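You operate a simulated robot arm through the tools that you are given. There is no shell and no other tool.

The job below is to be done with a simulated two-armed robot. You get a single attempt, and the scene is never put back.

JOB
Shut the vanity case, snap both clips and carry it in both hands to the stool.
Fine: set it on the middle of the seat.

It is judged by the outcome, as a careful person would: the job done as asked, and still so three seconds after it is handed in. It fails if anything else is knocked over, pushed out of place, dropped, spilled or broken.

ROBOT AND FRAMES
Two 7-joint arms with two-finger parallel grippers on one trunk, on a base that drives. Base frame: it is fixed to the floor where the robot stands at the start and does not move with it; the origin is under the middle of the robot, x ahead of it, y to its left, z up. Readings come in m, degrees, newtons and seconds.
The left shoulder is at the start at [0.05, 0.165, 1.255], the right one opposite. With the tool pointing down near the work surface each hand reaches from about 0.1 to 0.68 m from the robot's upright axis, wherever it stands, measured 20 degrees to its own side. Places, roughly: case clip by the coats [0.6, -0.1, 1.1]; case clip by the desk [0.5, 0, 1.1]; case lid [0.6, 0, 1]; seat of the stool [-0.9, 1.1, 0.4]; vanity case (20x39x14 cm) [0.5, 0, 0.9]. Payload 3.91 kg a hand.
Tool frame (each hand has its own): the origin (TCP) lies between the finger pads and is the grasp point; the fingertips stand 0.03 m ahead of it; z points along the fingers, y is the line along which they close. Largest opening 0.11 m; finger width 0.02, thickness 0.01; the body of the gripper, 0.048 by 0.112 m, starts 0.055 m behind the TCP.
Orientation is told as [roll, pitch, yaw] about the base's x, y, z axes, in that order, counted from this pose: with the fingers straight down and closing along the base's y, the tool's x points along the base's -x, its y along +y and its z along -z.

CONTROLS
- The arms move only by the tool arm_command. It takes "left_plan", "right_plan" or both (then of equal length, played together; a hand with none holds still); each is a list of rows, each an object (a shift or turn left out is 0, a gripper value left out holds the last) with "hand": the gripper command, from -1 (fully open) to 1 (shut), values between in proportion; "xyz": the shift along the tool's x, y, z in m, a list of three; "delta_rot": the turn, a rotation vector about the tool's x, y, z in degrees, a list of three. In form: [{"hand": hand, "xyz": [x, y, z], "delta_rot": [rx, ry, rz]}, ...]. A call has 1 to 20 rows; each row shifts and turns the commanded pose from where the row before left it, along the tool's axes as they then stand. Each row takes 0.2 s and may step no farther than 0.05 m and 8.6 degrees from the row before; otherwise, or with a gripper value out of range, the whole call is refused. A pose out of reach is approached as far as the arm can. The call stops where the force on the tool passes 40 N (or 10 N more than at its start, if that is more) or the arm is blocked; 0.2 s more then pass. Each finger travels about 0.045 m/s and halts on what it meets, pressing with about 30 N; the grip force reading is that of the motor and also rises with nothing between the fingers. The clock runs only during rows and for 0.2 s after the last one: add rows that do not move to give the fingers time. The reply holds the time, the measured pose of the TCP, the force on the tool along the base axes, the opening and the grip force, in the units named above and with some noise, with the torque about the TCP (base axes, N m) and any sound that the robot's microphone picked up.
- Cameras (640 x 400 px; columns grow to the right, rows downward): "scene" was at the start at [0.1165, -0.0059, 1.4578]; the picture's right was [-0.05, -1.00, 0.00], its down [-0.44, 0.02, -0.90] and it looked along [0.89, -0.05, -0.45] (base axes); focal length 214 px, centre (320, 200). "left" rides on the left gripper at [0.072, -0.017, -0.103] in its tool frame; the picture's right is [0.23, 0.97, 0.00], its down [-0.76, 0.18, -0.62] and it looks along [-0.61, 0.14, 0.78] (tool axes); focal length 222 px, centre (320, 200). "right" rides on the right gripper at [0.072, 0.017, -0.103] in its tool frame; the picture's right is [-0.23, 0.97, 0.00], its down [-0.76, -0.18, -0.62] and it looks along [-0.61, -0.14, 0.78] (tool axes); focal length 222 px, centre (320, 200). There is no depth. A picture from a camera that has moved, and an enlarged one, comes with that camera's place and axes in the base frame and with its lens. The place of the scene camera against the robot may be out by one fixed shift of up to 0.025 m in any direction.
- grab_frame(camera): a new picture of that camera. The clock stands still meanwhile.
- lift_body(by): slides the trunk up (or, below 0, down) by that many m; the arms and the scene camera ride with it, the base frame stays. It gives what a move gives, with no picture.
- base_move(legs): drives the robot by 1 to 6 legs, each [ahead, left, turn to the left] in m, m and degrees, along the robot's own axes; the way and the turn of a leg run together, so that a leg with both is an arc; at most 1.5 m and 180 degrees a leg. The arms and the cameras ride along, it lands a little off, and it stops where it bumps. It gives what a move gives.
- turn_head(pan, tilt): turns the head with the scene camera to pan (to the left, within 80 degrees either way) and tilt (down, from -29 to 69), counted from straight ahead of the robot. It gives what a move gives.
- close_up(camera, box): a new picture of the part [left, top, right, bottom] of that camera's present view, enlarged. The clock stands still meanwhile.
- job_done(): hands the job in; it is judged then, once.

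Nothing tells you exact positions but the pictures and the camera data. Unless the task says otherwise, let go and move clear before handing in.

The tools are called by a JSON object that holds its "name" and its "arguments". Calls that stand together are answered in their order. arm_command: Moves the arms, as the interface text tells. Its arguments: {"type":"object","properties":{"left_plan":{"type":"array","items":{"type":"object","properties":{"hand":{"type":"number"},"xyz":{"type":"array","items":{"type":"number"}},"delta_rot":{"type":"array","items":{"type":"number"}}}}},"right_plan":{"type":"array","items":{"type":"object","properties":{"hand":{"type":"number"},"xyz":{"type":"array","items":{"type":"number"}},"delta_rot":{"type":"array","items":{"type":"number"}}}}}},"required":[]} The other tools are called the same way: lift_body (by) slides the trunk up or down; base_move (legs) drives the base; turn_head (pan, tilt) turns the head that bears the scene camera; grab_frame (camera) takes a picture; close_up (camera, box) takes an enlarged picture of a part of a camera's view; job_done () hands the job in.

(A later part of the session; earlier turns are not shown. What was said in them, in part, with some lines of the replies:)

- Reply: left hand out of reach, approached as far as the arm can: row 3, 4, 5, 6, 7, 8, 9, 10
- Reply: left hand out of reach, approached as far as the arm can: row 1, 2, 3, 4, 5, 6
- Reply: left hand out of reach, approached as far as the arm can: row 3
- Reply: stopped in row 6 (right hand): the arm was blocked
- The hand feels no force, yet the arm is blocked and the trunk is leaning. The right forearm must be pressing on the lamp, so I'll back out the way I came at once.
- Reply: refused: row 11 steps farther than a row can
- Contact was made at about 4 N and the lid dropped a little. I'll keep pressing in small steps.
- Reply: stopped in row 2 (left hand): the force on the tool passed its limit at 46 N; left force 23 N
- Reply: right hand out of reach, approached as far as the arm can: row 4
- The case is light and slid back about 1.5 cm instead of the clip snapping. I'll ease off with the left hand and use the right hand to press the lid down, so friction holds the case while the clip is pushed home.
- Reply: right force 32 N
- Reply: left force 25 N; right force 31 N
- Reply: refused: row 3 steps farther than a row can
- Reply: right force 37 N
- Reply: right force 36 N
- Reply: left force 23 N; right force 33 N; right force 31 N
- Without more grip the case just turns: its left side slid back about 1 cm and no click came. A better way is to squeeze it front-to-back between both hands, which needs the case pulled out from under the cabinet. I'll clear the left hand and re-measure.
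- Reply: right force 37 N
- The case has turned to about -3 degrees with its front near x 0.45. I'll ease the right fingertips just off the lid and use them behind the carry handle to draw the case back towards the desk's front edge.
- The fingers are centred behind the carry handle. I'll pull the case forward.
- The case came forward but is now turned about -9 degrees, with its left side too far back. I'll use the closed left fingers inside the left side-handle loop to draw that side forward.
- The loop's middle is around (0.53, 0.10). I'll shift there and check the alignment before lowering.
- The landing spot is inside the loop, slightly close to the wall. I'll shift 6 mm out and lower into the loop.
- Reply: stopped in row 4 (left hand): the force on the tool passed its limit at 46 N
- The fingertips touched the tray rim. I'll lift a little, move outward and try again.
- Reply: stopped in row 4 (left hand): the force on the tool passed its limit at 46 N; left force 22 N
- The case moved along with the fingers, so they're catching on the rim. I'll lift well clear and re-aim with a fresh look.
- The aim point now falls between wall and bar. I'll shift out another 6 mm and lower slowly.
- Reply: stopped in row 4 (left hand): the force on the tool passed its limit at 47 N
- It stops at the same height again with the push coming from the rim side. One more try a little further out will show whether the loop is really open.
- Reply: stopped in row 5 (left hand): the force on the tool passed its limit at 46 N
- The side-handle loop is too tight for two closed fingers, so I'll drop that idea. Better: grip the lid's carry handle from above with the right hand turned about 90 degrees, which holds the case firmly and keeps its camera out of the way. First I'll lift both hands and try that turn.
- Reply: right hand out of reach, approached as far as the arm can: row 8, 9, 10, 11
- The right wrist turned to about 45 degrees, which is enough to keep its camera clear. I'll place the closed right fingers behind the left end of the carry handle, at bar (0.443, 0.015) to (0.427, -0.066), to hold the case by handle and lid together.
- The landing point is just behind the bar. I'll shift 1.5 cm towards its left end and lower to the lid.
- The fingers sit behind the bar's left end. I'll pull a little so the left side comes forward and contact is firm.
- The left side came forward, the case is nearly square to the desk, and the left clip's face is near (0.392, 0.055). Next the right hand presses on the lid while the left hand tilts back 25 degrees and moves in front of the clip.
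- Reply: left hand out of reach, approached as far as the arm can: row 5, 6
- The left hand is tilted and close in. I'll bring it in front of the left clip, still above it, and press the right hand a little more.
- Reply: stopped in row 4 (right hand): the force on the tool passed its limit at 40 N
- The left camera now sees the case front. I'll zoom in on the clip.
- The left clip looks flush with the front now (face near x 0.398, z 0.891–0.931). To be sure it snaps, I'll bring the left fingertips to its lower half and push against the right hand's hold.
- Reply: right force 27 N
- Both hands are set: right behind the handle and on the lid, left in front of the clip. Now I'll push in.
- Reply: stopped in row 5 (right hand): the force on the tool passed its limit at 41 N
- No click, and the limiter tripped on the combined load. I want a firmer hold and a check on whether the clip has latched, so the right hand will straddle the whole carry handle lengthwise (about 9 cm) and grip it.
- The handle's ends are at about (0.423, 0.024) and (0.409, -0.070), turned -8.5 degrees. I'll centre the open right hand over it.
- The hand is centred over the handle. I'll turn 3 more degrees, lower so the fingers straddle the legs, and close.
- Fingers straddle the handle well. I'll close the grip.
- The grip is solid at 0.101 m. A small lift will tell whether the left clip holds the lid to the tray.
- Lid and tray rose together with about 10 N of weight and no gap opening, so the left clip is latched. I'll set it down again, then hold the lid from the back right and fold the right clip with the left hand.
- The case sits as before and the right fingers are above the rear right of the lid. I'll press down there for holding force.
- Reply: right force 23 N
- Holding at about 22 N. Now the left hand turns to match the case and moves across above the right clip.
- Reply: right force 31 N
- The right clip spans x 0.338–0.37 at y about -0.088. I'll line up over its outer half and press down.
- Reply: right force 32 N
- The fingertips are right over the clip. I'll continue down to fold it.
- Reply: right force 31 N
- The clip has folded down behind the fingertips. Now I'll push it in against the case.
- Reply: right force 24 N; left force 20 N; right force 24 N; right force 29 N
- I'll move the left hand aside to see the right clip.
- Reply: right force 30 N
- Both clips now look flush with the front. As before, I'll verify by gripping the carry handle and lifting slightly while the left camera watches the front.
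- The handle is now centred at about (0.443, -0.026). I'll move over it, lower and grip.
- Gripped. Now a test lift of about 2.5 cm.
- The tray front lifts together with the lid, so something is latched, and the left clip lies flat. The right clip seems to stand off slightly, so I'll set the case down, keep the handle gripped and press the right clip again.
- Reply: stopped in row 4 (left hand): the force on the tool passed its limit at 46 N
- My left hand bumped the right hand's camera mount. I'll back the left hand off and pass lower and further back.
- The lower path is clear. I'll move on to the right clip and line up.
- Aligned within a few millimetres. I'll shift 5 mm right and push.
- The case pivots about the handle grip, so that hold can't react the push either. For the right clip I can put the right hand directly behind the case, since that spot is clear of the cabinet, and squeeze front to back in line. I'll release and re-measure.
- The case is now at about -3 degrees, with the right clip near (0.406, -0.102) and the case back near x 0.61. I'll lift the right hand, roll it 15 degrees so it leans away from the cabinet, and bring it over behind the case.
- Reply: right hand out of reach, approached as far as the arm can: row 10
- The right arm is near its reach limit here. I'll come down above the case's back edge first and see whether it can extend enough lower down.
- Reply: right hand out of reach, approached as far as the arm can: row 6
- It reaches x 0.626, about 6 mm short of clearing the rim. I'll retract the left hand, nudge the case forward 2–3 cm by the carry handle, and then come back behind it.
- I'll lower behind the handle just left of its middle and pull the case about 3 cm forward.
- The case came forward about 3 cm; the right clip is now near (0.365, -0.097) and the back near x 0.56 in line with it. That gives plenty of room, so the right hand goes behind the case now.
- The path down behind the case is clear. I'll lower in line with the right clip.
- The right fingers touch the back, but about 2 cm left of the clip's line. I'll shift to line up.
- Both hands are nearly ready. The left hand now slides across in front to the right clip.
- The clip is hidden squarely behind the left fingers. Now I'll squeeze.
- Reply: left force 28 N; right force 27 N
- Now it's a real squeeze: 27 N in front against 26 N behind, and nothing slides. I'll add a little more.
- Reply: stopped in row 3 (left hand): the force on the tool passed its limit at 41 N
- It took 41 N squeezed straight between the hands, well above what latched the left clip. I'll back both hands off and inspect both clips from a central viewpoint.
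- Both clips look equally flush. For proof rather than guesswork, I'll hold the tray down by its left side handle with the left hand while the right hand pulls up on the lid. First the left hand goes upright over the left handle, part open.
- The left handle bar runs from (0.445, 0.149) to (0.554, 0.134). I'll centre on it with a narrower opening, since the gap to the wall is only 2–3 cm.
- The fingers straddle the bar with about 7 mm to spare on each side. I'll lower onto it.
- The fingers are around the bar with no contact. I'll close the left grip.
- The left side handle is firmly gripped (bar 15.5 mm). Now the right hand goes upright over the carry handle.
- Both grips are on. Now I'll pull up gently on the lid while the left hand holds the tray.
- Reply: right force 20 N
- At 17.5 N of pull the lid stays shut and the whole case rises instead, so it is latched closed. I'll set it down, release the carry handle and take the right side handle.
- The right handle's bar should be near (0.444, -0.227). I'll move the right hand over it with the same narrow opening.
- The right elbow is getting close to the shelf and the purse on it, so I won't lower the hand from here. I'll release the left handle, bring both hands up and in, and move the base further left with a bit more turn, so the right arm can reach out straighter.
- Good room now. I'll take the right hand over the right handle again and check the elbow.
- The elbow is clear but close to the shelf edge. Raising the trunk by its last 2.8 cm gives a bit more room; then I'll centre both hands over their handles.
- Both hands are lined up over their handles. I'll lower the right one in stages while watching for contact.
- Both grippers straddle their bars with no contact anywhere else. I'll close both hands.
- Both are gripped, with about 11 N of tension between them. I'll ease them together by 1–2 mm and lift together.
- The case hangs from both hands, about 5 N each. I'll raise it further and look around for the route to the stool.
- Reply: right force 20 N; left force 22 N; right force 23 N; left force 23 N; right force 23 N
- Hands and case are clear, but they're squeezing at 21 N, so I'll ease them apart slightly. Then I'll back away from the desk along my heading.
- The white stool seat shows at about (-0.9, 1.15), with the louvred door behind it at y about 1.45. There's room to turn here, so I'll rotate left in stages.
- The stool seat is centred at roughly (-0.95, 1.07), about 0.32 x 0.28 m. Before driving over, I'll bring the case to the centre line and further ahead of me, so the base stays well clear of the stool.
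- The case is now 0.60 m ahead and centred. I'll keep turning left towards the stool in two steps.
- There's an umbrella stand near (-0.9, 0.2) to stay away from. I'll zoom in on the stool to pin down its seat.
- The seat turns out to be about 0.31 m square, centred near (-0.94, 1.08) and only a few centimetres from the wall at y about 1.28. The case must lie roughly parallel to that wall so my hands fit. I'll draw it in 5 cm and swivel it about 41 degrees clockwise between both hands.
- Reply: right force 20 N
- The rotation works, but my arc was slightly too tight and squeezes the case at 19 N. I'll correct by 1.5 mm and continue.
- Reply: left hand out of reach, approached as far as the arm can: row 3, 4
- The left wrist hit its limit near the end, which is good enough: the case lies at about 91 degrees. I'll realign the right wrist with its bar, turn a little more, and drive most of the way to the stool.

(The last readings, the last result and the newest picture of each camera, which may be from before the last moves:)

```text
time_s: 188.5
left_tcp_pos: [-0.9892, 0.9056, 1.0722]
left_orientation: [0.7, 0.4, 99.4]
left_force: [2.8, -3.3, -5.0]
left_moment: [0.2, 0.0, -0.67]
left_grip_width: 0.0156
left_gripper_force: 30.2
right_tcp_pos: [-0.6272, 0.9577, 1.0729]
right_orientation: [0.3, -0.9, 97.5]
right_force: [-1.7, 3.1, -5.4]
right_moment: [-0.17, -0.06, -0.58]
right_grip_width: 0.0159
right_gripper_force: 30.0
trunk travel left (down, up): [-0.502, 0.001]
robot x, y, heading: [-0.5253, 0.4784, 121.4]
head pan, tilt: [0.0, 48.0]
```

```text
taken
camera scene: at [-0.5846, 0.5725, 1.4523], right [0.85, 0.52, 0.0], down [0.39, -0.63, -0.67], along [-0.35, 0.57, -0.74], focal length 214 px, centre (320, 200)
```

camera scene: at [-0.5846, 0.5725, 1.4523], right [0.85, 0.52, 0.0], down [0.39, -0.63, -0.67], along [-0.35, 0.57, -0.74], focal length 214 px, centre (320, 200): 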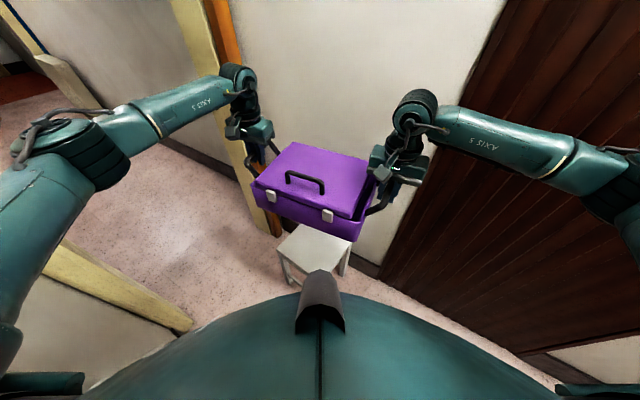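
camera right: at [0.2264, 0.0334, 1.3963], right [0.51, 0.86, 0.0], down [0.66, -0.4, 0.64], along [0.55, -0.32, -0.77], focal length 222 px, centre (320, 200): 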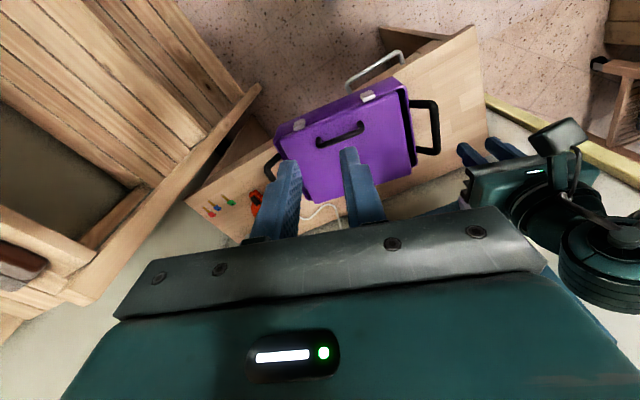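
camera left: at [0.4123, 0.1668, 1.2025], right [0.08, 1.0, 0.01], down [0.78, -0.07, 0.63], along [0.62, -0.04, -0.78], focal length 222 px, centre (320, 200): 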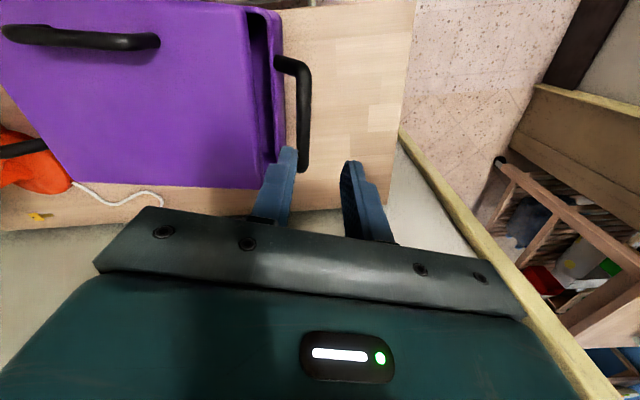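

The case is now just short of the stool. I'll use the hand cameras, which are better calibrated, to locate the seat.

{"name": "grab_frame", "arguments": {"camera": "left"}}

{"name": "grab_frame", "arguments": {"camera": "right"}}

{"name": "close_up", "arguments": {"camera": "scene", "box": [220, 120, 420, 300]}}

```text
taken
camera left: at [-0.9594, 0.8365, 1.1751], right [-0.92, -0.38, 0.01], down [-0.29, 0.73, 0.62], along [-0.25, 0.57, -0.78], focal length 222 px, centre (320, 200)
```

left: 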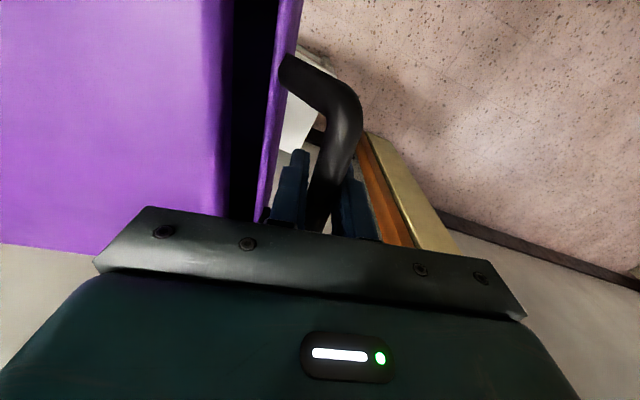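

```text
taken
camera right: at [-0.635, 0.8818, 1.1758], right [-1.0, 0.1, 0.01], down [0.08, 0.77, 0.63], along [0.05, 0.63, -0.77], focal length 222 px, centre (320, 200)
```

right: 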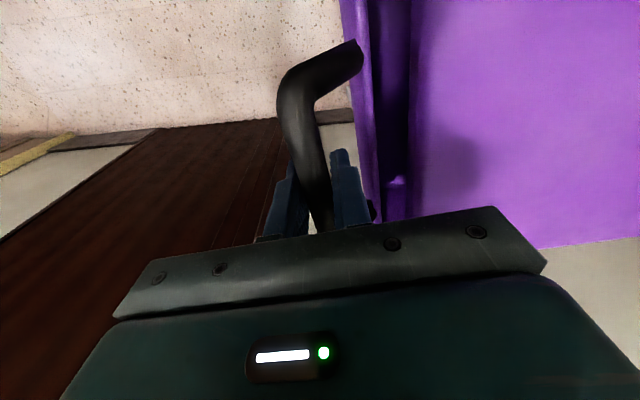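

```text
2.22 times, centred on (320, 210) of scene
camera zoom: at [-0.5846, 0.5725, 1.4523], right [0.85, 0.52, 0.0], down [0.39, -0.63, -0.67], along [-0.35, 0.57, -0.74], focal length 477 px, centre (320, 178)
```

zoom: 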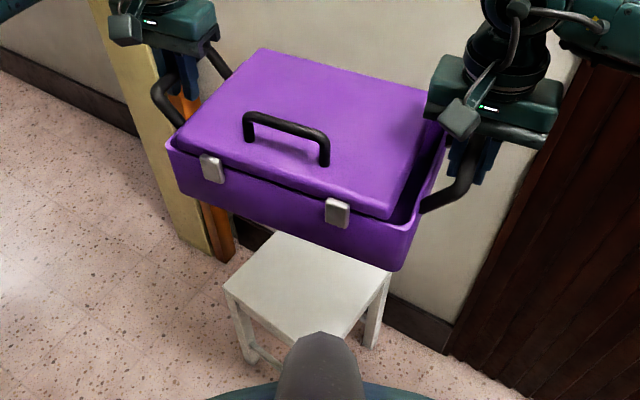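

The hand cameras can't see the seat, so I'll go by the head camera, correcting its offset against the case's known position; the seat centre comes out near (-0.917, 1.057). I'll approach in small steps and watch that the base doesn't touch the stool.

{"name": "base_move", "arguments": {"legs": [[0.08, 0.028, 0]]}}

{"name": "base_move", "arguments": {"legs": [[0.05, 0, 0]]}}

{"name": "turn_head", "arguments": {"pan": 0, "tilt": 58}}

{"name": "grab_frame", "arguments": {"camera": "scene"}}

```text
time_s: 189.8
left_tcp_pos: [-1.054, 0.9611, 1.0696]
left_orientation: [0.6, 0.6, 99.4]
left_force: [1.4, -2.2, -4.8]
left_moment: [0.39, 0.05, -0.58]
left_grip_width: 0.0159
left_gripper_force: 30.0
right_tcp_pos: [-0.6915, 1.0151, 1.0725]
right_orientation: [0.2, -0.8, 97.6]
right_force: [-1.3, 1.8, -5.0]
right_moment: [-0.43, -0.04, -0.22]
right_grip_width: 0.0159
right_gripper_force: 29.7
trunk travel left (down, up): [-0.502, 0.001]
robot x, y, heading: [-0.5853, 0.5407, 121.6]
head pan, tilt: [0.0, 48.0]
stopped in leg 1: the robot was blocked; the commanded pose is now the measured one
```

```text
time_s: 190.7
left_tcp_pos: [-1.0807, 1.0043, 1.07]
left_orientation: [0.5, 0.5, 99.5]
left_force: [1.2, -2.6, -4.3]
left_moment: [-0.04, 0.0, -0.58]
left_grip_width: 0.0158
left_gripper_force: 30.5
right_tcp_pos: [-0.7203, 1.0583, 1.0713]
right_orientation: [0.5, -0.9, 97.7]
right_force: [-3.0, 3.2, -5.0]
right_moment: [-0.01, -0.08, -0.45]
right_grip_width: 0.0156
right_gripper_force: 29.6
trunk travel left (down, up): [-0.502, 0.001]
robot x, y, heading: [-0.6181, 0.5817, 121.5]
head pan, tilt: [0.0, 48.0]
```

```text
time_s: 191.4
left_tcp_pos: [-1.0798, 1.0037, 1.0717]
left_orientation: [0.6, 0.5, 99.4]
left_force: [2.1, -3.6, -3.8]
left_moment: [0.2, 0.04, -0.65]
left_grip_width: 0.0159
left_gripper_force: 29.8
right_tcp_pos: [-0.7191, 1.0591, 1.0721]
right_orientation: [0.4, -1.0, 97.7]
right_force: [-1.6, 2.3, -5.4]
right_moment: [-0.18, -0.08, -0.38]
right_grip_width: 0.0157
right_gripper_force: 29.8
trunk travel left (down, up): [-0.502, 0.001]
robot x, y, heading: [-0.6139, 0.5844, 121.7]
head pan, tilt: [0.0, 58.0]
```

```text
taken
camera scene: at [-0.6687, 0.6659, 1.4394], right [0.85, 0.52, 0.0], down [0.44, -0.72, -0.53], along [-0.28, 0.45, -0.85], focal length 214 px, centre (320, 200)
```

scene: 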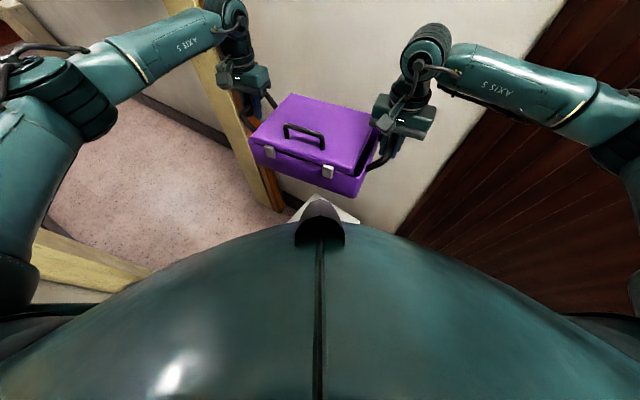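

One leg reported a block at its very end, while the next moved freely. I'll check the stool and the arms' surroundings before going on.

{"name": "turn_head", "arguments": {"pan": 25, "tilt": 50}}

{"name": "grab_frame", "arguments": {"camera": "scene"}}

{"name": "turn_head", "arguments": {"pan": 70, "tilt": 45}}

{"name": "grab_frame", "arguments": {"camera": "scene"}}

{"name": "turn_head", "arguments": {"pan": -25, "tilt": 50}}

{"name": "grab_frame", "arguments": {"camera": "scene"}}

```text
time_s: 192.3
left_tcp_pos: [-1.0802, 1.0046, 1.0711]
left_orientation: [0.7, 0.5, 99.4]
left_force: [1.2, -3.6, -5.3]
left_moment: [-0.17, 0.01, -0.62]
left_grip_width: 0.0158
left_gripper_force: 30.2
right_tcp_pos: [-0.7187, 1.0588, 1.0722]
right_orientation: [0.4, -1.0, 97.7]
right_force: [-1.8, 2.7, -4.6]
right_moment: [0.19, 0.0, -0.35]
right_grip_width: 0.0155
right_gripper_force: 29.7
trunk travel left (down, up): [-0.502, 0.001]
robot x, y, heading: [-0.6154, 0.5834, 121.2]
head pan, tilt: [25.0, 50.0]
```

```text
taken
camera scene: at [-0.697, 0.6499, 1.4495], right [0.55, 0.83, 0.0], down [0.64, -0.42, -0.64], along [-0.54, 0.35, -0.77], focal length 214 px, centre (320, 200)
```

scene: 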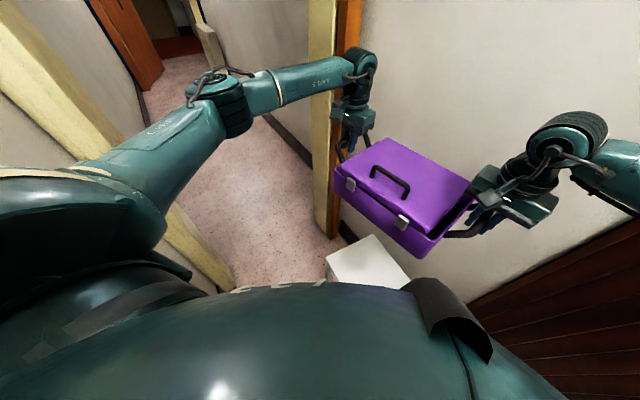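

```text
time_s: 193.4
left_tcp_pos: [-1.0804, 1.0036, 1.0712]
left_orientation: [0.6, 0.5, 99.4]
left_force: [1.5, -1.7, -5.1]
left_moment: [-0.17, 0.0, -0.59]
left_grip_width: 0.0159
left_gripper_force: 29.8
right_tcp_pos: [-0.7192, 1.0585, 1.0711]
right_orientation: [0.3, -0.8, 97.8]
right_force: [-1.7, 2.8, -5.0]
right_moment: [0.23, 0.03, -0.37]
right_grip_width: 0.0152
right_gripper_force: 29.7
trunk travel left (down, up): [-0.502, 0.001]
robot x, y, heading: [-0.611, 0.5851, 121.6]
head pan, tilt: [70.0, 45.0]
```

```text
taken
camera scene: at [-0.7125, 0.5912, 1.4565], right [-0.2, 0.98, 0.0], down [0.69, 0.14, -0.71], along [-0.69, -0.14, -0.71], focal length 214 px, centre (320, 200)
```

scene: 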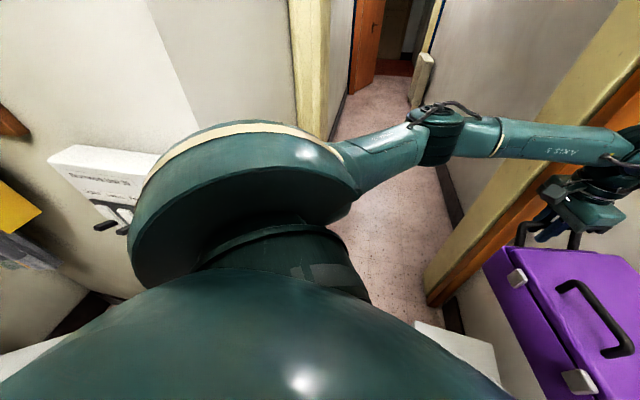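

```text
time_s: 195.2
left_tcp_pos: [-1.0798, 1.005, 1.0712]
left_orientation: [0.6, 0.5, 99.4]
left_force: [1.8, -2.6, -4.4]
left_moment: [0.15, 0.02, -0.63]
left_grip_width: 0.0157
left_gripper_force: 30.3
right_tcp_pos: [-0.7185, 1.0584, 1.0721]
right_orientation: [0.4, -0.9, 97.7]
right_force: [-1.6, 3.2, -4.5]
right_moment: [-0.09, -0.06, -0.35]
right_grip_width: 0.0157
right_gripper_force: 30.1
trunk travel left (down, up): [-0.502, 0.001]
robot x, y, heading: [-0.6148, 0.5858, 121.4]
head pan, tilt: [-25.0, 50.0]
```

```text
taken
camera scene: at [-0.6417, 0.6839, 1.4495], right [0.99, 0.11, 0.0], down [0.09, -0.76, -0.64], along [-0.07, 0.64, -0.77], focal length 214 px, centre (320, 200)
```

scene: 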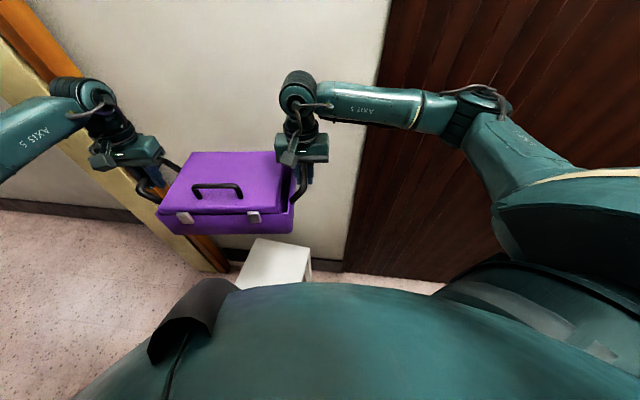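

The block was the robot's left shoulder near the doorway corner; nothing was displaced. I'll zoom in here for a more exact seat measurement.

{"name": "close_up", "arguments": {"camera": "scene", "box": [130, 130, 350, 310]}}

```text
2.22 times, centred on (240, 220) of scene
camera zoom: at [-0.6417, 0.6839, 1.4495], right [0.99, 0.11, 0.0], down [0.09, -0.76, -0.64], along [-0.07, 0.64, -0.77], focal length 477 px, centre (498, 156)
```

zoom: 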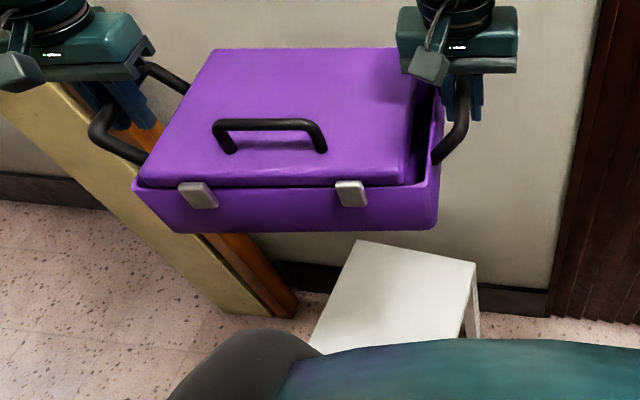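

Cross-checking against the case's known position, the seat centre comes out at about (-0.918, 1.059). I need another 3.3 cm forward, then I'll start lowering the trunk.

{"name": "base_move", "arguments": {"legs": [[0.033, 0.002, 0]]}}

{"name": "lift_body", "arguments": {"by": -0.25}}

{"name": "grab_frame", "arguments": {"camera": "scene"}}

```text
time_s: 196.0
left_tcp_pos: [-1.0986, 1.0322, 1.0695]
left_orientation: [0.6, 0.6, 99.4]
left_force: [1.9, -2.0, -3.8]
left_moment: [0.08, 0.01, -0.61]
left_grip_width: 0.0158
left_gripper_force: 29.8
right_tcp_pos: [-0.7382, 1.0876, 1.0726]
right_orientation: [0.4, -0.9, 97.7]
right_force: [-1.7, 2.3, -4.6]
right_moment: [-0.09, -0.09, -0.31]
right_grip_width: 0.0156
right_gripper_force: 29.8
trunk travel left (down, up): [-0.502, 0.001]
robot x, y, heading: [-0.6317, 0.613, 121.9]
head pan, tilt: [-25.0, 50.0]
```

```text
time_s: 198.6
left_tcp_pos: [-1.0986, 1.0312, 0.8218]
left_orientation: [0.6, 0.6, 99.5]
left_force: [2.2, -2.7, -5.4]
left_moment: [-0.27, 0.0, -0.59]
left_grip_width: 0.0158
left_gripper_force: 30.0
right_tcp_pos: [-0.7371, 1.0853, 0.8227]
right_orientation: [0.4, -0.9, 97.7]
right_force: [-1.6, 3.0, -5.2]
right_moment: [0.25, 0.03, -0.37]
right_grip_width: 0.0158
right_gripper_force: 29.7
trunk travel left (down, up): [-0.252, 0.251]
robot x, y, heading: [-0.6326, 0.6097, 121.7]
head pan, tilt: [-25.0, 50.0]
```

```text
taken
camera scene: at [-0.6604, 0.7108, 1.1996], right [0.99, 0.11, 0.0], down [0.09, -0.76, -0.64], along [-0.07, 0.64, -0.77], focal length 214 px, centre (320, 200)
```

scene: 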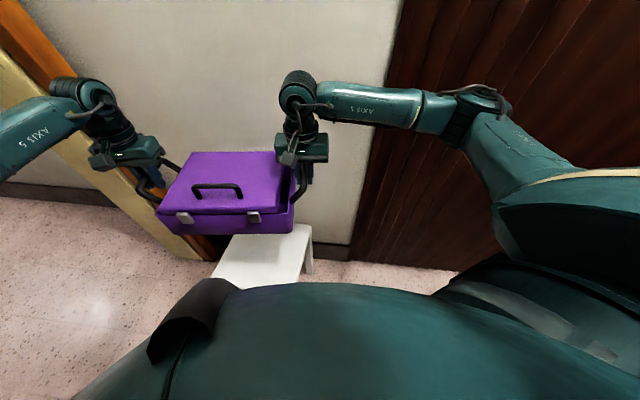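

{"name": "lift_body", "arguments": {"by": -0.18}}

{"name": "grab_frame", "arguments": {"camera": "scene"}}

{"name": "close_up", "arguments": {"camera": "scene", "box": [130, 130, 350, 310]}}

{"name": "grab_frame", "arguments": {"camera": "right"}}

{"name": "grab_frame", "arguments": {"camera": "left"}}

```text
time_s: 200.6
left_tcp_pos: [-1.0992, 1.0306, 0.6422]
left_orientation: [0.7, 0.5, 99.4]
left_force: [1.7, -2.6, -5.2]
left_moment: [0.08, 0.02, -0.62]
left_grip_width: 0.0157
left_gripper_force: 30.3
right_tcp_pos: [-0.7369, 1.0852, 0.642]
right_orientation: [0.3, -0.9, 97.7]
right_force: [-1.4, 2.1, -6.2]
right_moment: [-0.09, -0.04, -0.31]
right_grip_width: 0.0157
right_gripper_force: 30.2
trunk travel left (down, up): [-0.072, 0.431]
robot x, y, heading: [-0.6318, 0.6084, 121.6]
head pan, tilt: [-25.0, 50.0]
```

```text
taken
camera scene: at [-0.6604, 0.7107, 1.0196], right [0.99, 0.11, 0.0], down [0.09, -0.76, -0.64], along [-0.07, 0.64, -0.77], focal length 214 px, centre (320, 200)
```

scene: 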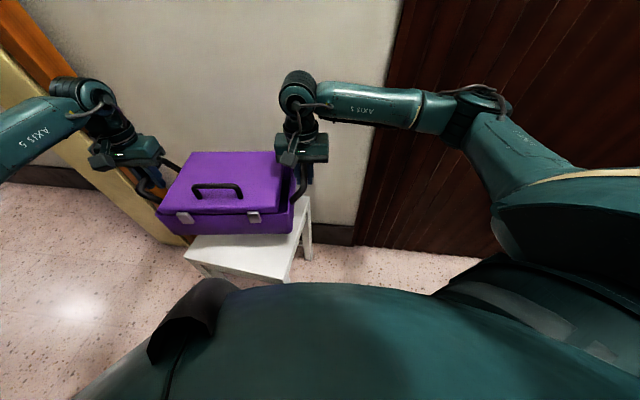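

```text
2.22 times, centred on (240, 220) of scene
camera zoom: at [-0.6604, 0.7107, 1.0196], right [0.99, 0.11, 0.0], down [0.09, -0.76, -0.64], along [-0.07, 0.64, -0.77], focal length 477 px, centre (498, 156)
```

zoom: 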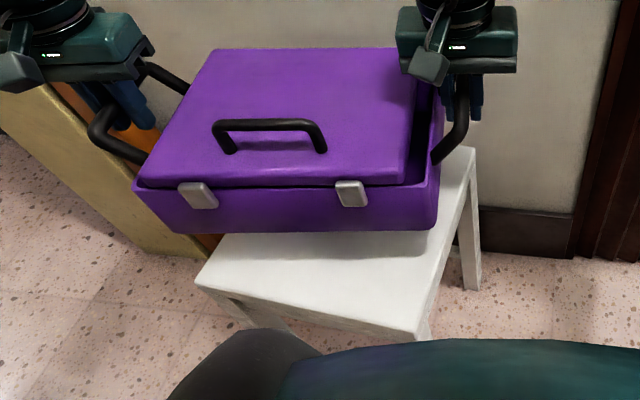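

```text
taken
camera right: at [-0.7449, 1.0106, 0.7454], right [-1.0, 0.09, 0.01], down [0.08, 0.77, 0.63], along [0.05, 0.63, -0.77], focal length 222 px, centre (320, 200)
```

right: 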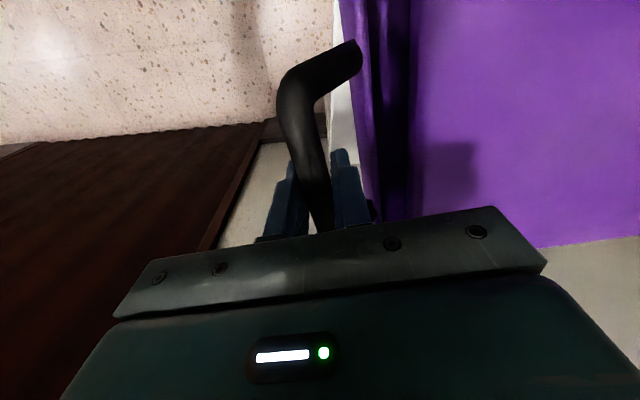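

```text
taken
camera left: at [-1.069, 0.9632, 0.7446], right [-0.92, -0.38, 0.01], down [-0.29, 0.73, 0.62], along [-0.25, 0.57, -0.79], focal length 222 px, centre (320, 200)
```

left: 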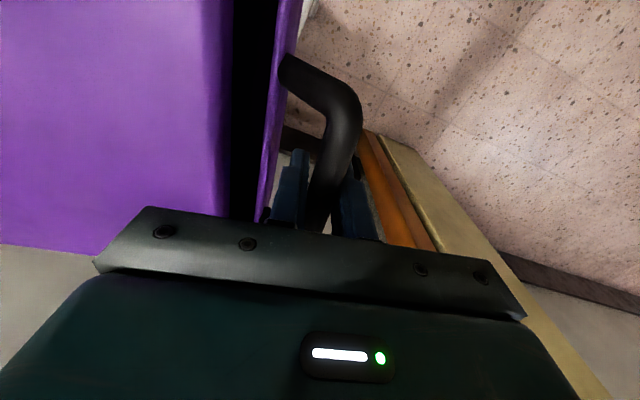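

The case is almost exactly over the seat. I'll lower another 6 cm and re-measure, since the exact seat height affects the estimate.

{"name": "lift_body", "arguments": {"by": -0.05}}

{"name": "close_up", "arguments": {"camera": "scene", "box": [130, 130, 350, 310]}}

```text
time_s: 201.5
left_tcp_pos: [-1.099, 1.0307, 0.5906]
left_orientation: [0.6, 0.5, 99.4]
left_force: [1.6, -2.8, -4.8]
left_moment: [0.08, -0.01, -0.59]
left_grip_width: 0.016
left_gripper_force: 29.9
right_tcp_pos: [-0.7376, 1.0849, 0.5919]
right_orientation: [0.4, -1.0, 97.8]
right_force: [-1.5, 2.2, -5.6]
right_moment: [-0.11, -0.02, -0.32]
right_grip_width: 0.0157
right_gripper_force: 30.1
trunk travel left (down, up): [-0.022, 0.481]
robot x, y, heading: [-0.6316, 0.6108, 121.4]
head pan, tilt: [-25.0, 50.0]
```

```text
2.22 times, centred on (240, 220) of scene
camera zoom: at [-0.6603, 0.7106, 0.9695], right [0.99, 0.11, 0.0], down [0.09, -0.76, -0.64], along [-0.07, 0.64, -0.77], focal length 477 px, centre (498, 156)
```

zoom: 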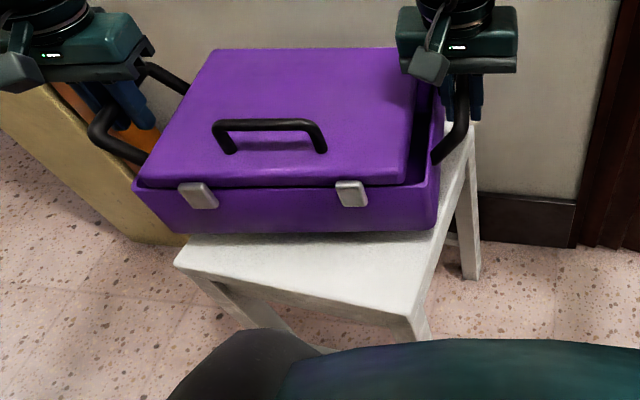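

Triangulating from two heights puts the seat at z about 0.44 and its centre at about (-0.902, 1.041), with sides of 0.293 m. The case is 1.6 cm too far left and 1.7 cm too far back, so I'll shift both hands together to correct that.

{"name": "arm_command", "arguments": {"left_plan": [{"xyz": [0.0065, -0.0043, 0]}, {"xyz": [0.0065, -0.0043, 0]}, {"xyz": [0.0064, -0.0044, 0]}, {}], "right_plan": [{"xyz": [0.0063, -0.0045, 0]}, {"xyz": [0.0063, -0.0045, 0]}, {"xyz": [0.0064, -0.0046, 0]}, {}]}}

{"name": "close_up", "arguments": {"camera": "scene", "box": [130, 130, 350, 310]}}

```text
time_s: 202.5
left_tcp_pos: [-1.0827, 1.0129, 0.5917]
left_orientation: [0.7, 0.4, 99.6]
left_force: [-6.3, -2.8, -5.3]
left_moment: [-0.04, 0.02, -0.57]
left_grip_width: 0.0159
left_gripper_force: 30.4
right_tcp_pos: [-0.7215, 1.0678, 0.5908]
right_orientation: [0.2, -1.0, 97.6]
right_force: [6.5, 3.0, -3.9]
right_moment: [0.02, 0.04, -0.31]
right_grip_width: 0.0155
right_gripper_force: 30.7
trunk travel left (down, up): [-0.022, 0.481]
robot x, y, heading: [-0.631, 0.6109, 121.5]
head pan, tilt: [-25.0, 50.0]
```

```text
2.22 times, centred on (240, 220) of scene
camera zoom: at [-0.6604, 0.7107, 0.9695], right [0.99, 0.11, 0.0], down [0.09, -0.76, -0.64], along [-0.07, 0.64, -0.77], focal length 477 px, centre (498, 156)
```

zoom: 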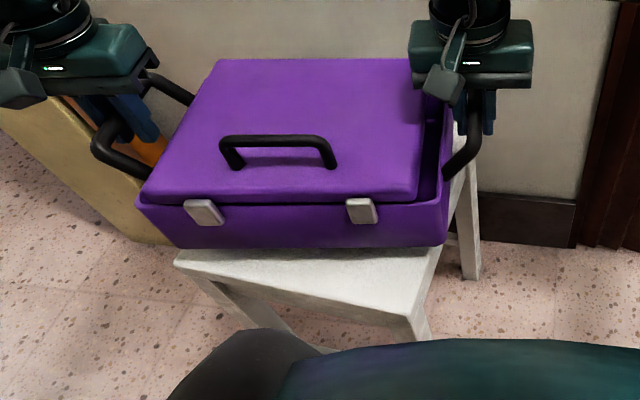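

Predicted and observed outlines agree within about a centimetre. I'll lower the rest of the way: first the last of the trunk travel, then the arms, watching for the weight to come off.

{"name": "lift_body", "arguments": {"by": -0.018}}

{"name": "close_up", "arguments": {"camera": "scene", "box": [130, 130, 350, 310]}}

```text
time_s: 203.2
left_tcp_pos: [-1.0827, 1.0126, 0.5739]
left_orientation: [0.7, 0.5, 99.5]
left_force: [-8.7, -3.4, -4.9]
left_moment: [-0.11, -0.12, -0.59]
left_grip_width: 0.016
left_gripper_force: 30.0
right_tcp_pos: [-0.722, 1.0663, 0.5724]
right_orientation: [0.3, -0.9, 97.4]
right_force: [9.9, 3.6, -4.7]
right_moment: [0.07, 0.07, -0.36]
right_grip_width: 0.0154
right_gripper_force: 29.8
trunk travel left (down, up): [-0.004, 0.499]
robot x, y, heading: [-0.6302, 0.6091, 121.7]
head pan, tilt: [-25.0, 50.0]
```

```text
2.22 times, centred on (240, 220) of scene
camera zoom: at [-0.6603, 0.7106, 0.9515], right [0.99, 0.11, 0.0], down [0.09, -0.76, -0.64], along [-0.07, 0.64, -0.77], focal length 477 px, centre (498, 156)
```

zoom: 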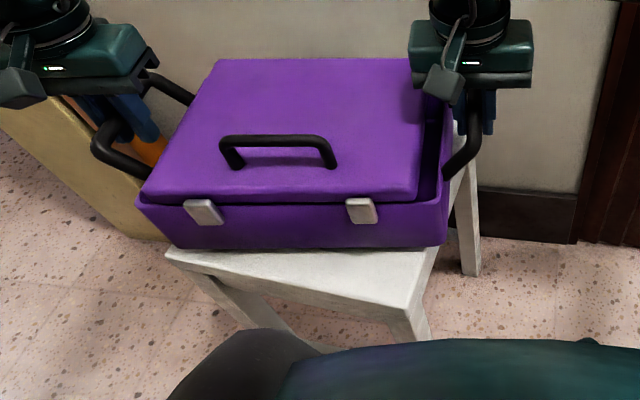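

It's about 1 cm above the seat, and the outline says it should go back about 1.3 cm to be centred front to back. I'll make that shift and then lower in small steps.

{"name": "arm_command", "arguments": {"left_plan": [{"xyz": [-0.0063, -0.0012, 0]}, {"xyz": [-0.0063, -0.0012, 0]}, {"xyz": [0, 0, 0.004]}, {}], "right_plan": [{"xyz": [-0.0064, -0.0017, 0]}, {"xyz": [-0.0064, -0.0017, 0]}, {"xyz": [0, 0, 0.004]}, {}]}}

{"name": "arm_command", "arguments": {"left_plan": [{"xyz": [0, 0, 0.003]}, {"xyz": [0, 0, 0.003]}, {}], "right_plan": [{"xyz": [0, 0, 0.003]}, {"xyz": [0, 0, 0.003]}, {}]}}

{"name": "close_up", "arguments": {"camera": "scene", "box": [130, 130, 350, 310]}}

```text
time_s: 204.2
left_tcp_pos: [-1.0822, 1.0267, 0.5692]
left_orientation: [0.6, 0.5, 99.4]
left_force: [-6.2, -3.9, -4.7]
left_moment: [-0.05, -0.09, -0.66]
left_grip_width: 0.016
left_gripper_force: 30.5
right_tcp_pos: [-0.7211, 1.0811, 0.5688]
right_orientation: [0.3, -0.9, 97.7]
right_force: [6.4, 2.8, -4.8]
right_moment: [0.03, 0.0, -0.26]
right_grip_width: 0.0158
right_gripper_force: 29.7
trunk travel left (down, up): [-0.004, 0.499]
robot x, y, heading: [-0.6292, 0.6085, 121.7]
head pan, tilt: [-25.0, 50.0]
```

```text
time_s: 205.0
left_tcp_pos: [-1.083, 1.0264, 0.5628]
left_orientation: [0.6, 0.6, 99.4]
left_force: [-3.2, -2.9, -4.6]
left_moment: [0.32, -0.05, -0.62]
left_grip_width: 0.0157
left_gripper_force: 30.2
right_tcp_pos: [-0.7213, 1.0806, 0.5642]
right_orientation: [0.6, -1.0, 97.7]
right_force: [4.7, 2.3, -1.5]
right_moment: [-0.1, 0.0, -0.3]
right_grip_width: 0.0157
right_gripper_force: 29.8
trunk travel left (down, up): [-0.004, 0.499]
robot x, y, heading: [-0.6298, 0.6124, 121.7]
head pan, tilt: [-25.0, 50.0]
```

```text
2.22 times, centred on (240, 220) of scene
camera zoom: at [-0.6603, 0.7104, 0.9516], right [0.99, 0.11, 0.0], down [0.09, -0.76, -0.64], along [-0.07, 0.64, -0.77], focal length 477 px, centre (498, 156)
```

zoom: 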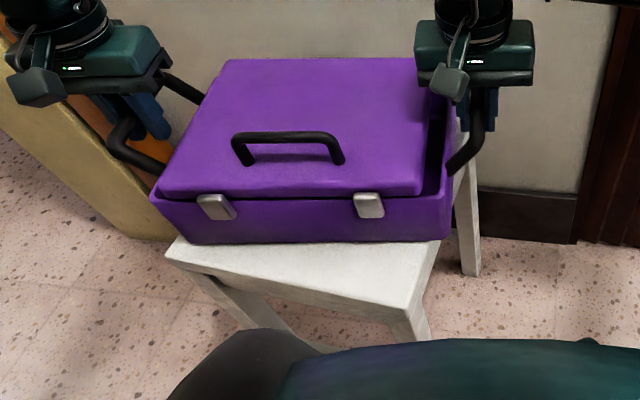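

Centred to within a few millimetres, and the right side is just touching. I'll continue down until the seat takes all the weight.

{"name": "arm_command", "arguments": {"left_plan": [{"xyz": [0, 0, 0.002]}, {"xyz": [0, 0, 0.002]}, {}], "right_plan": [{"xyz": [0, 0, 0.001]}, {"xyz": [0, 0, 0.001]}, {}]}}

```text
time_s: 205.8
left_tcp_pos: [-1.0836, 1.025, 0.5625]
left_orientation: [0.7, 0.3, 99.6]
left_force: [-8.1, -6.6, 1.9]
left_moment: [0.94, 0.03, -0.62]
left_grip_width: 0.0157
left_gripper_force: 29.9
right_tcp_pos: [-0.7214, 1.0802, 0.5623]
right_orientation: [0.4, -1.2, 97.6]
right_force: [3.8, 1.9, 7.1]
right_moment: [0.66, 0.12, -0.31]
right_grip_width: 0.0155
right_gripper_force: 29.5
trunk travel left (down, up): [-0.004, 0.499]
robot x, y, heading: [-0.6299, 0.6086, 121.5]
head pan, tilt: [-25.0, 50.0]
```

The case is seated. I'll open both hands just enough to free the bars and check before lifting away.

{"name": "arm_command", "arguments": {"left_plan": [{"hand": 0.5}, {}, {}], "right_plan": [{"hand": 0.5}, {}, {}]}}

{"name": "close_up", "arguments": {"camera": "right", "box": [220, 0, 420, 200]}}

{"name": "close_up", "arguments": {"camera": "left", "box": [220, 0, 420, 200]}}

{"name": "close_up", "arguments": {"camera": "scene", "box": [130, 130, 350, 310]}}

```text
time_s: 206.6
left_tcp_pos: [-1.0816, 1.0261, 0.5611]
left_orientation: [0.6, 0.5, 99.4]
left_force: [0.6, -0.1, -0.2]
left_moment: [0.01, -0.03, -0.04]
left_grip_width: 0.0275
left_gripper_force: 0.0
right_tcp_pos: [-0.7206, 1.0812, 0.5625]
right_orientation: [0.5, -1.1, 97.7]
right_force: [-0.4, 0.3, -0.4]
right_moment: [0.0, 0.0, 0.01]
right_grip_width: 0.0277
right_gripper_force: 0.0
trunk travel left (down, up): [-0.004, 0.499]
robot x, y, heading: [-0.6306, 0.6123, 121.6]
head pan, tilt: [-25.0, 50.0]
```

```text
2.00 times, centred on (320, 100) of right
camera zoom: at [-0.7279, 1.0056, 0.6646], right [-1.0, 0.09, 0.01], down [0.08, 0.77, 0.63], along [0.05, 0.63, -0.77], focal length 444 px, centre (320, 400)
```

zoom: 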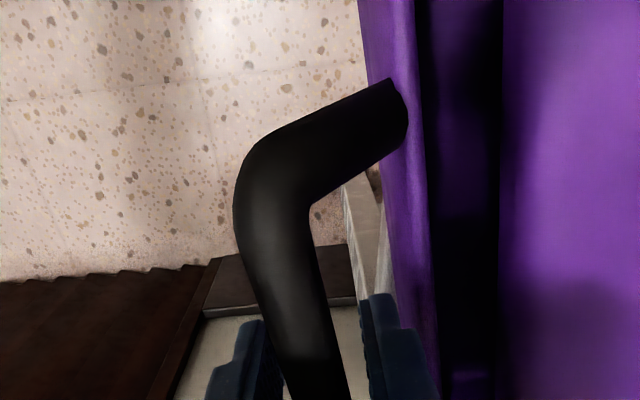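

```text
2.00 times, centred on (320, 100) of left
camera zoom: at [-1.0513, 0.9582, 0.6637], right [-0.92, -0.38, 0.01], down [-0.29, 0.73, 0.62], along [-0.25, 0.57, -0.79], focal length 444 px, centre (320, 400)
```

zoom: 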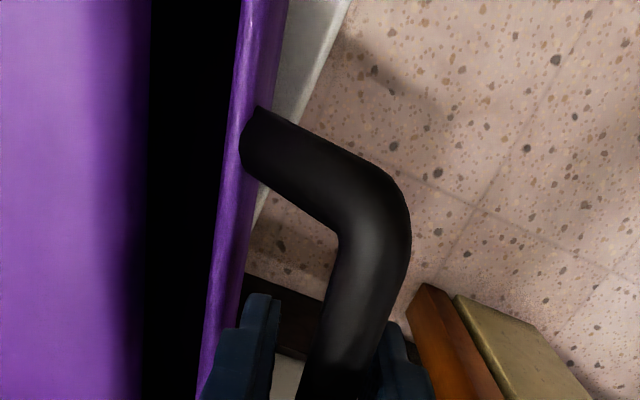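

```text
2.22 times, centred on (240, 220) of scene
camera zoom: at [-0.6601, 0.7102, 0.9516], right [0.99, 0.11, 0.0], down [0.09, -0.76, -0.64], along [-0.07, 0.64, -0.77], focal length 477 px, centre (498, 156)
```

zoom: 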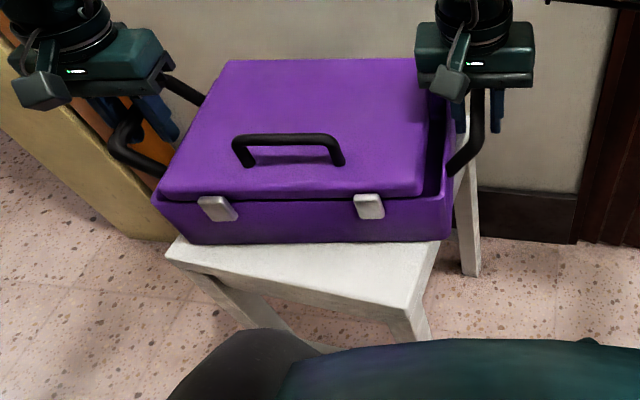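

The case stands on its own and both bars are free. I'll lift the hands straight up.

{"name": "arm_command", "arguments": {"left_plan": [{"xyz": [0, 0, -0.02]}, {"xyz": [0, 0, -0.03]}, {"xyz": [0, 0, -0.04]}, {"xyz": [0, 0, -0.04]}, {"xyz": [0, 0, -0.04]}], "right_plan": [{"xyz": [0, 0, -0.02]}, {"xyz": [0, 0, -0.03]}, {"xyz": [0, 0, -0.04]}, {"xyz": [0, 0, -0.04]}, {"xyz": [0, 0, -0.04]}]}}

{"name": "grab_frame", "arguments": {"camera": "left"}}

{"name": "grab_frame", "arguments": {"camera": "right"}}

{"name": "grab_frame", "arguments": {"camera": "scene"}}

```text
time_s: 207.8
left_tcp_pos: [-1.0837, 1.0261, 0.7287]
left_orientation: [0.7, 0.6, 99.5]
left_force: [-0.8, 0.2, -0.8]
left_moment: [-0.03, -0.02, -0.03]
left_grip_width: 0.0275
left_gripper_force: 0.1
right_tcp_pos: [-0.7185, 1.0812, 0.7307]
right_orientation: [0.4, -1.0, 97.8]
right_force: [-0.1, -0.5, 0.2]
right_moment: [0.01, 0.02, 0.0]
right_grip_width: 0.0276
right_gripper_force: 0.0
trunk travel left (down, up): [-0.004, 0.499]
robot x, y, heading: [-0.6321, 0.605, 121.3]
head pan, tilt: [-25.0, 50.0]
```

```text
taken
camera left: at [-1.0523, 0.9584, 0.8323], right [-0.92, -0.38, 0.01], down [-0.29, 0.73, 0.62], along [-0.25, 0.57, -0.79], focal length 222 px, centre (320, 200)
```

left: 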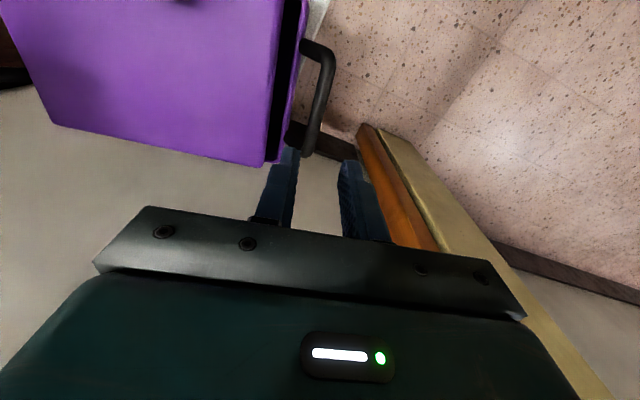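

```text
taken
camera right: at [-0.7267, 1.0055, 0.8345], right [-1.0, 0.09, 0.01], down [0.08, 0.77, 0.63], along [0.05, 0.63, -0.77], focal length 222 px, centre (320, 200)
```

right: 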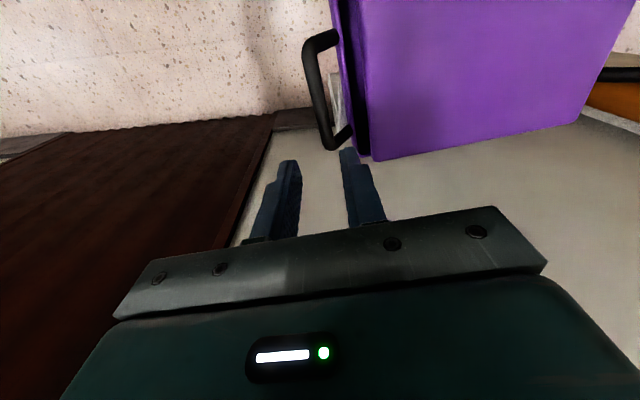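

```text
taken
camera scene: at [-0.6601, 0.7103, 0.9515], right [0.99, 0.11, 0.0], down [0.09, -0.76, -0.64], along [-0.07, 0.64, -0.77], focal length 214 px, centre (320, 200)
```

scene: 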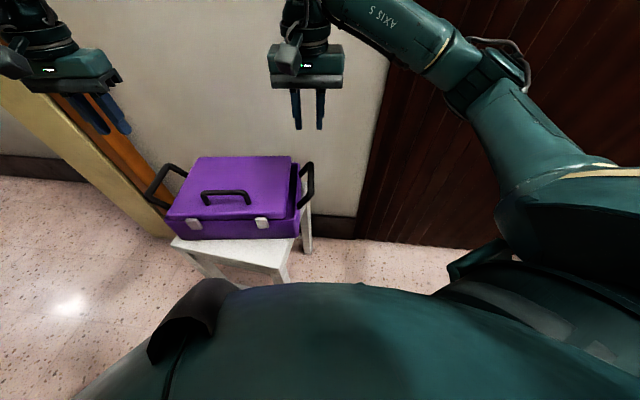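

The case sits on the stool. I'll raise the trunk, back away, and take a last look at centring and clips.

{"name": "lift_body", "arguments": {"by": 0.25}}

{"name": "base_move", "arguments": {"legs": [[-0.25, -0.05, 0]]}}

{"name": "turn_head", "arguments": {"pan": 0, "tilt": 40}}

{"name": "grab_frame", "arguments": {"camera": "scene"}}

{"name": "grab_frame", "arguments": {"camera": "left"}}

{"name": "grab_frame", "arguments": {"camera": "right"}}

```text
time_s: 210.3
left_tcp_pos: [-1.0822, 1.0269, 0.9788]
left_orientation: [0.6, 0.4, 99.5]
left_force: [-0.1, -0.6, 0.6]
left_moment: [0.03, -0.01, 0.04]
left_grip_width: 0.0275
left_gripper_force: 0.1
right_tcp_pos: [-0.719, 1.0801, 0.9813]
right_orientation: [0.4, -1.0, 97.7]
right_force: [0.2, -0.3, -0.8]
right_moment: [0.04, -0.01, 0.01]
right_grip_width: 0.0277
right_gripper_force: 0.1
trunk travel left (down, up): [-0.254, 0.249]
robot x, y, heading: [-0.6352, 0.6123, 121.5]
head pan, tilt: [-25.0, 50.0]
```

```text
time_s: 212.2
left_tcp_pos: [-0.9078, 0.8395, 0.9785]
left_orientation: [0.6, 0.4, 99.3]
left_force: [0.2, -0.6, -0.4]
left_moment: [0.0, -0.01, -0.02]
left_grip_width: 0.0275
left_gripper_force: 0.0
right_tcp_pos: [-0.5452, 0.8921, 0.9815]
right_orientation: [0.4, -1.0, 97.6]
right_force: [0.2, -0.7, 0.4]
right_moment: [0.03, 0.0, -0.02]
right_grip_width: 0.0278
right_gripper_force: 0.0
trunk travel left (down, up): [-0.254, 0.249]
robot x, y, heading: [-0.4578, 0.4216, 121.6]
head pan, tilt: [-25.0, 50.0]
```

```text
time_s: 213.1
left_tcp_pos: [-0.9072, 0.8405, 0.9782]
left_orientation: [0.6, 0.5, 99.3]
left_force: [-0.2, -0.5, 0.1]
left_moment: [-0.02, 0.01, 0.0]
left_grip_width: 0.0276
left_gripper_force: 0.0
right_tcp_pos: [-0.5442, 0.8934, 0.9814]
right_orientation: [0.4, -1.1, 97.5]
right_force: [0.6, 0.5, 0.5]
right_moment: [-0.01, -0.02, 0.01]
right_grip_width: 0.0277
right_gripper_force: 0.0
trunk travel left (down, up): [-0.254, 0.249]
robot x, y, heading: [-0.4588, 0.422, 121.3]
head pan, tilt: [0.0, 40.0]
```

```text
taken
camera scene: at [-0.5226, 0.5183, 1.2158], right [0.85, 0.52, 0.0], down [0.33, -0.55, -0.77], along [-0.4, 0.65, -0.64], focal length 214 px, centre (320, 200)
```

scene: 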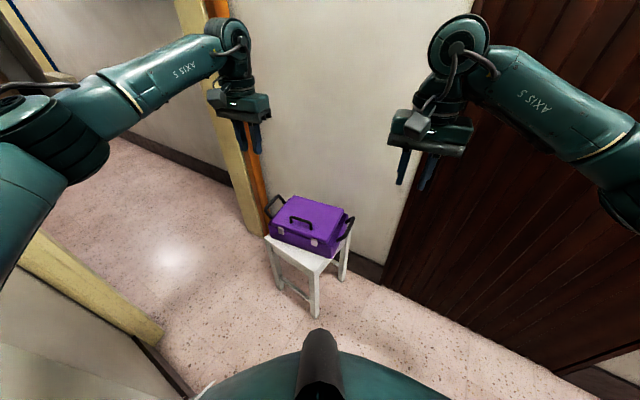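

```text
taken
camera left: at [-0.8784, 0.7718, 1.0819], right [-0.92, -0.38, 0.01], down [-0.29, 0.73, 0.62], along [-0.24, 0.57, -0.79], focal length 222 px, centre (320, 200)
```

left: 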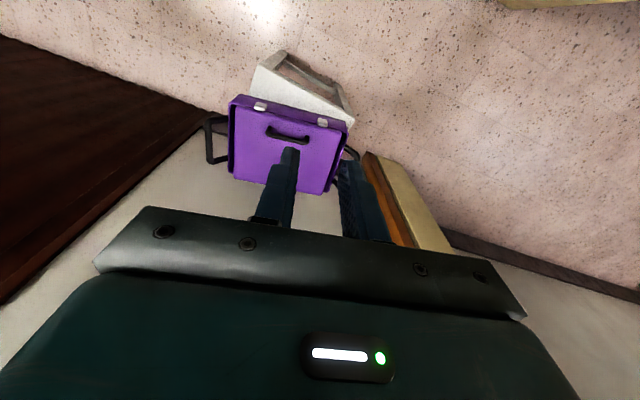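

```text
taken
camera right: at [-0.5526, 0.8177, 1.0842], right [-1.0, 0.1, 0.01], down [0.08, 0.77, 0.63], along [0.05, 0.63, -0.77], focal length 222 px, centre (320, 200)
```

right: 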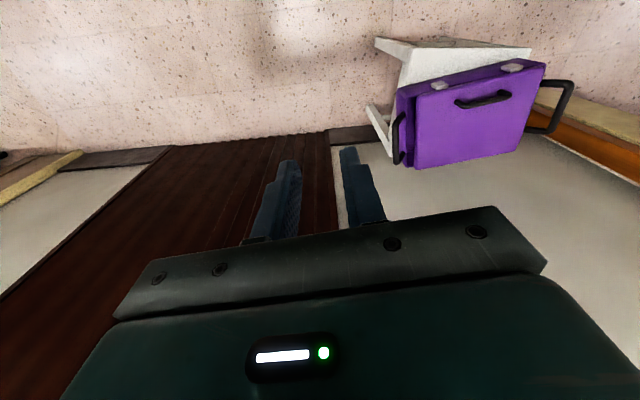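

I'll zoom in with the calibrated hand cameras to check the centring precisely.

{"name": "close_up", "arguments": {"camera": "left", "box": [190, 30, 380, 210]}}

{"name": "close_up", "arguments": {"camera": "right", "box": [360, 20, 600, 200]}}

{"name": "close_up", "arguments": {"camera": "scene", "box": [250, 180, 370, 320]}}

```text
2.22 times, centred on (285, 120) of left
camera zoom: at [-0.8784, 0.7718, 1.0819], right [-0.92, -0.38, 0.01], down [-0.29, 0.73, 0.62], along [-0.24, 0.57, -0.79], focal length 494 px, centre (398, 378)
```

zoom: 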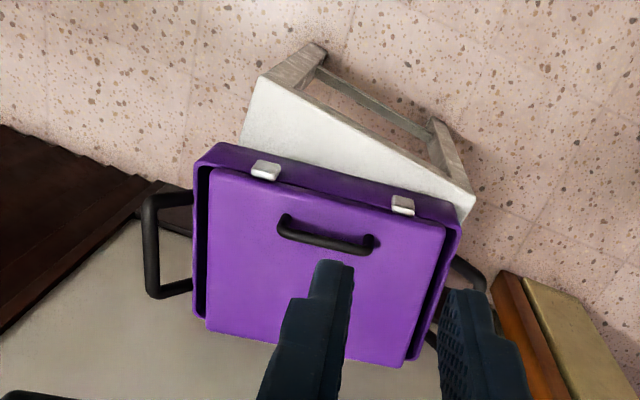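

```text
2.22 times, centred on (480, 110) of right
camera zoom: at [-0.5526, 0.8177, 1.0842], right [-1.0, 0.1, 0.01], down [0.08, 0.77, 0.63], along [0.05, 0.63, -0.77], focal length 494 px, centre (-36, 400)
```

zoom: 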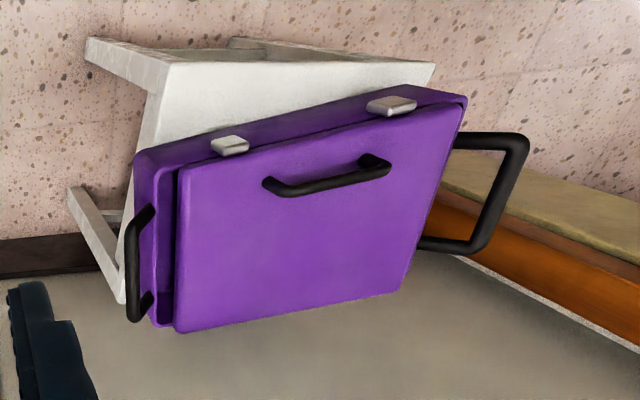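

```text
2.86 times, centred on (310, 250) of scene
camera zoom: at [-0.5226, 0.5183, 1.2158], right [0.85, 0.52, 0.0], down [0.33, -0.55, -0.77], along [-0.4, 0.65, -0.64], focal length 613 px, centre (349, 57)
```

zoom: 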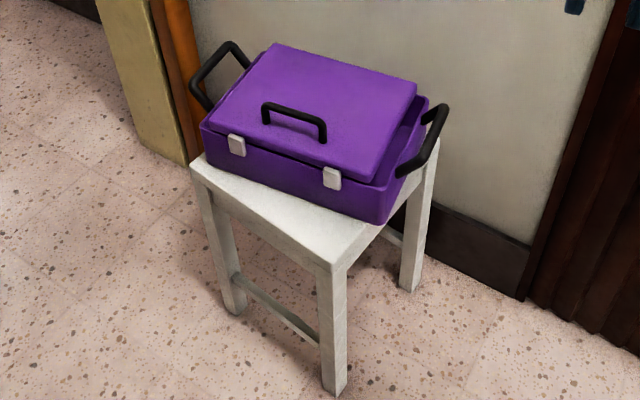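

The case lies on the seat within about a centimetre of its middle. The lid is shut, both clips are folded flat, and it held when lifted. Both hands are clear and nothing else has been disturbed, so I'm handing in.

{"name": "job_done", "arguments": {}}

```text
The job is handed in.
```

The vanity case is shut and sitting on the stool, within about a centimetre of the middle of the seat. I carried it there in both hands by the side handles, and it's turned about 13 degrees to the seat's edges.

**Clips:** both are folded flat against the front, but I never heard a click from either.
- **Left clip:** the lid stayed shut when I lifted the case by the carry handle with the right clip still open, so the left one is almost certainly latched.
- **Right clip:** I couldn't test it separately. I squeezed it at about 41 N, more than the left one took, so I believe it's latched too.

**Bumps along the way:** the right elbow leaned on the shelf unit while I was first closing the lid. Driving up to the stool, something blocked the robot for a moment, most likely its left shoulder on the doorway corner. The lamp, shelf items and stool looked in place in the pictures I took after each. I didn't go back for a last look at the desk.
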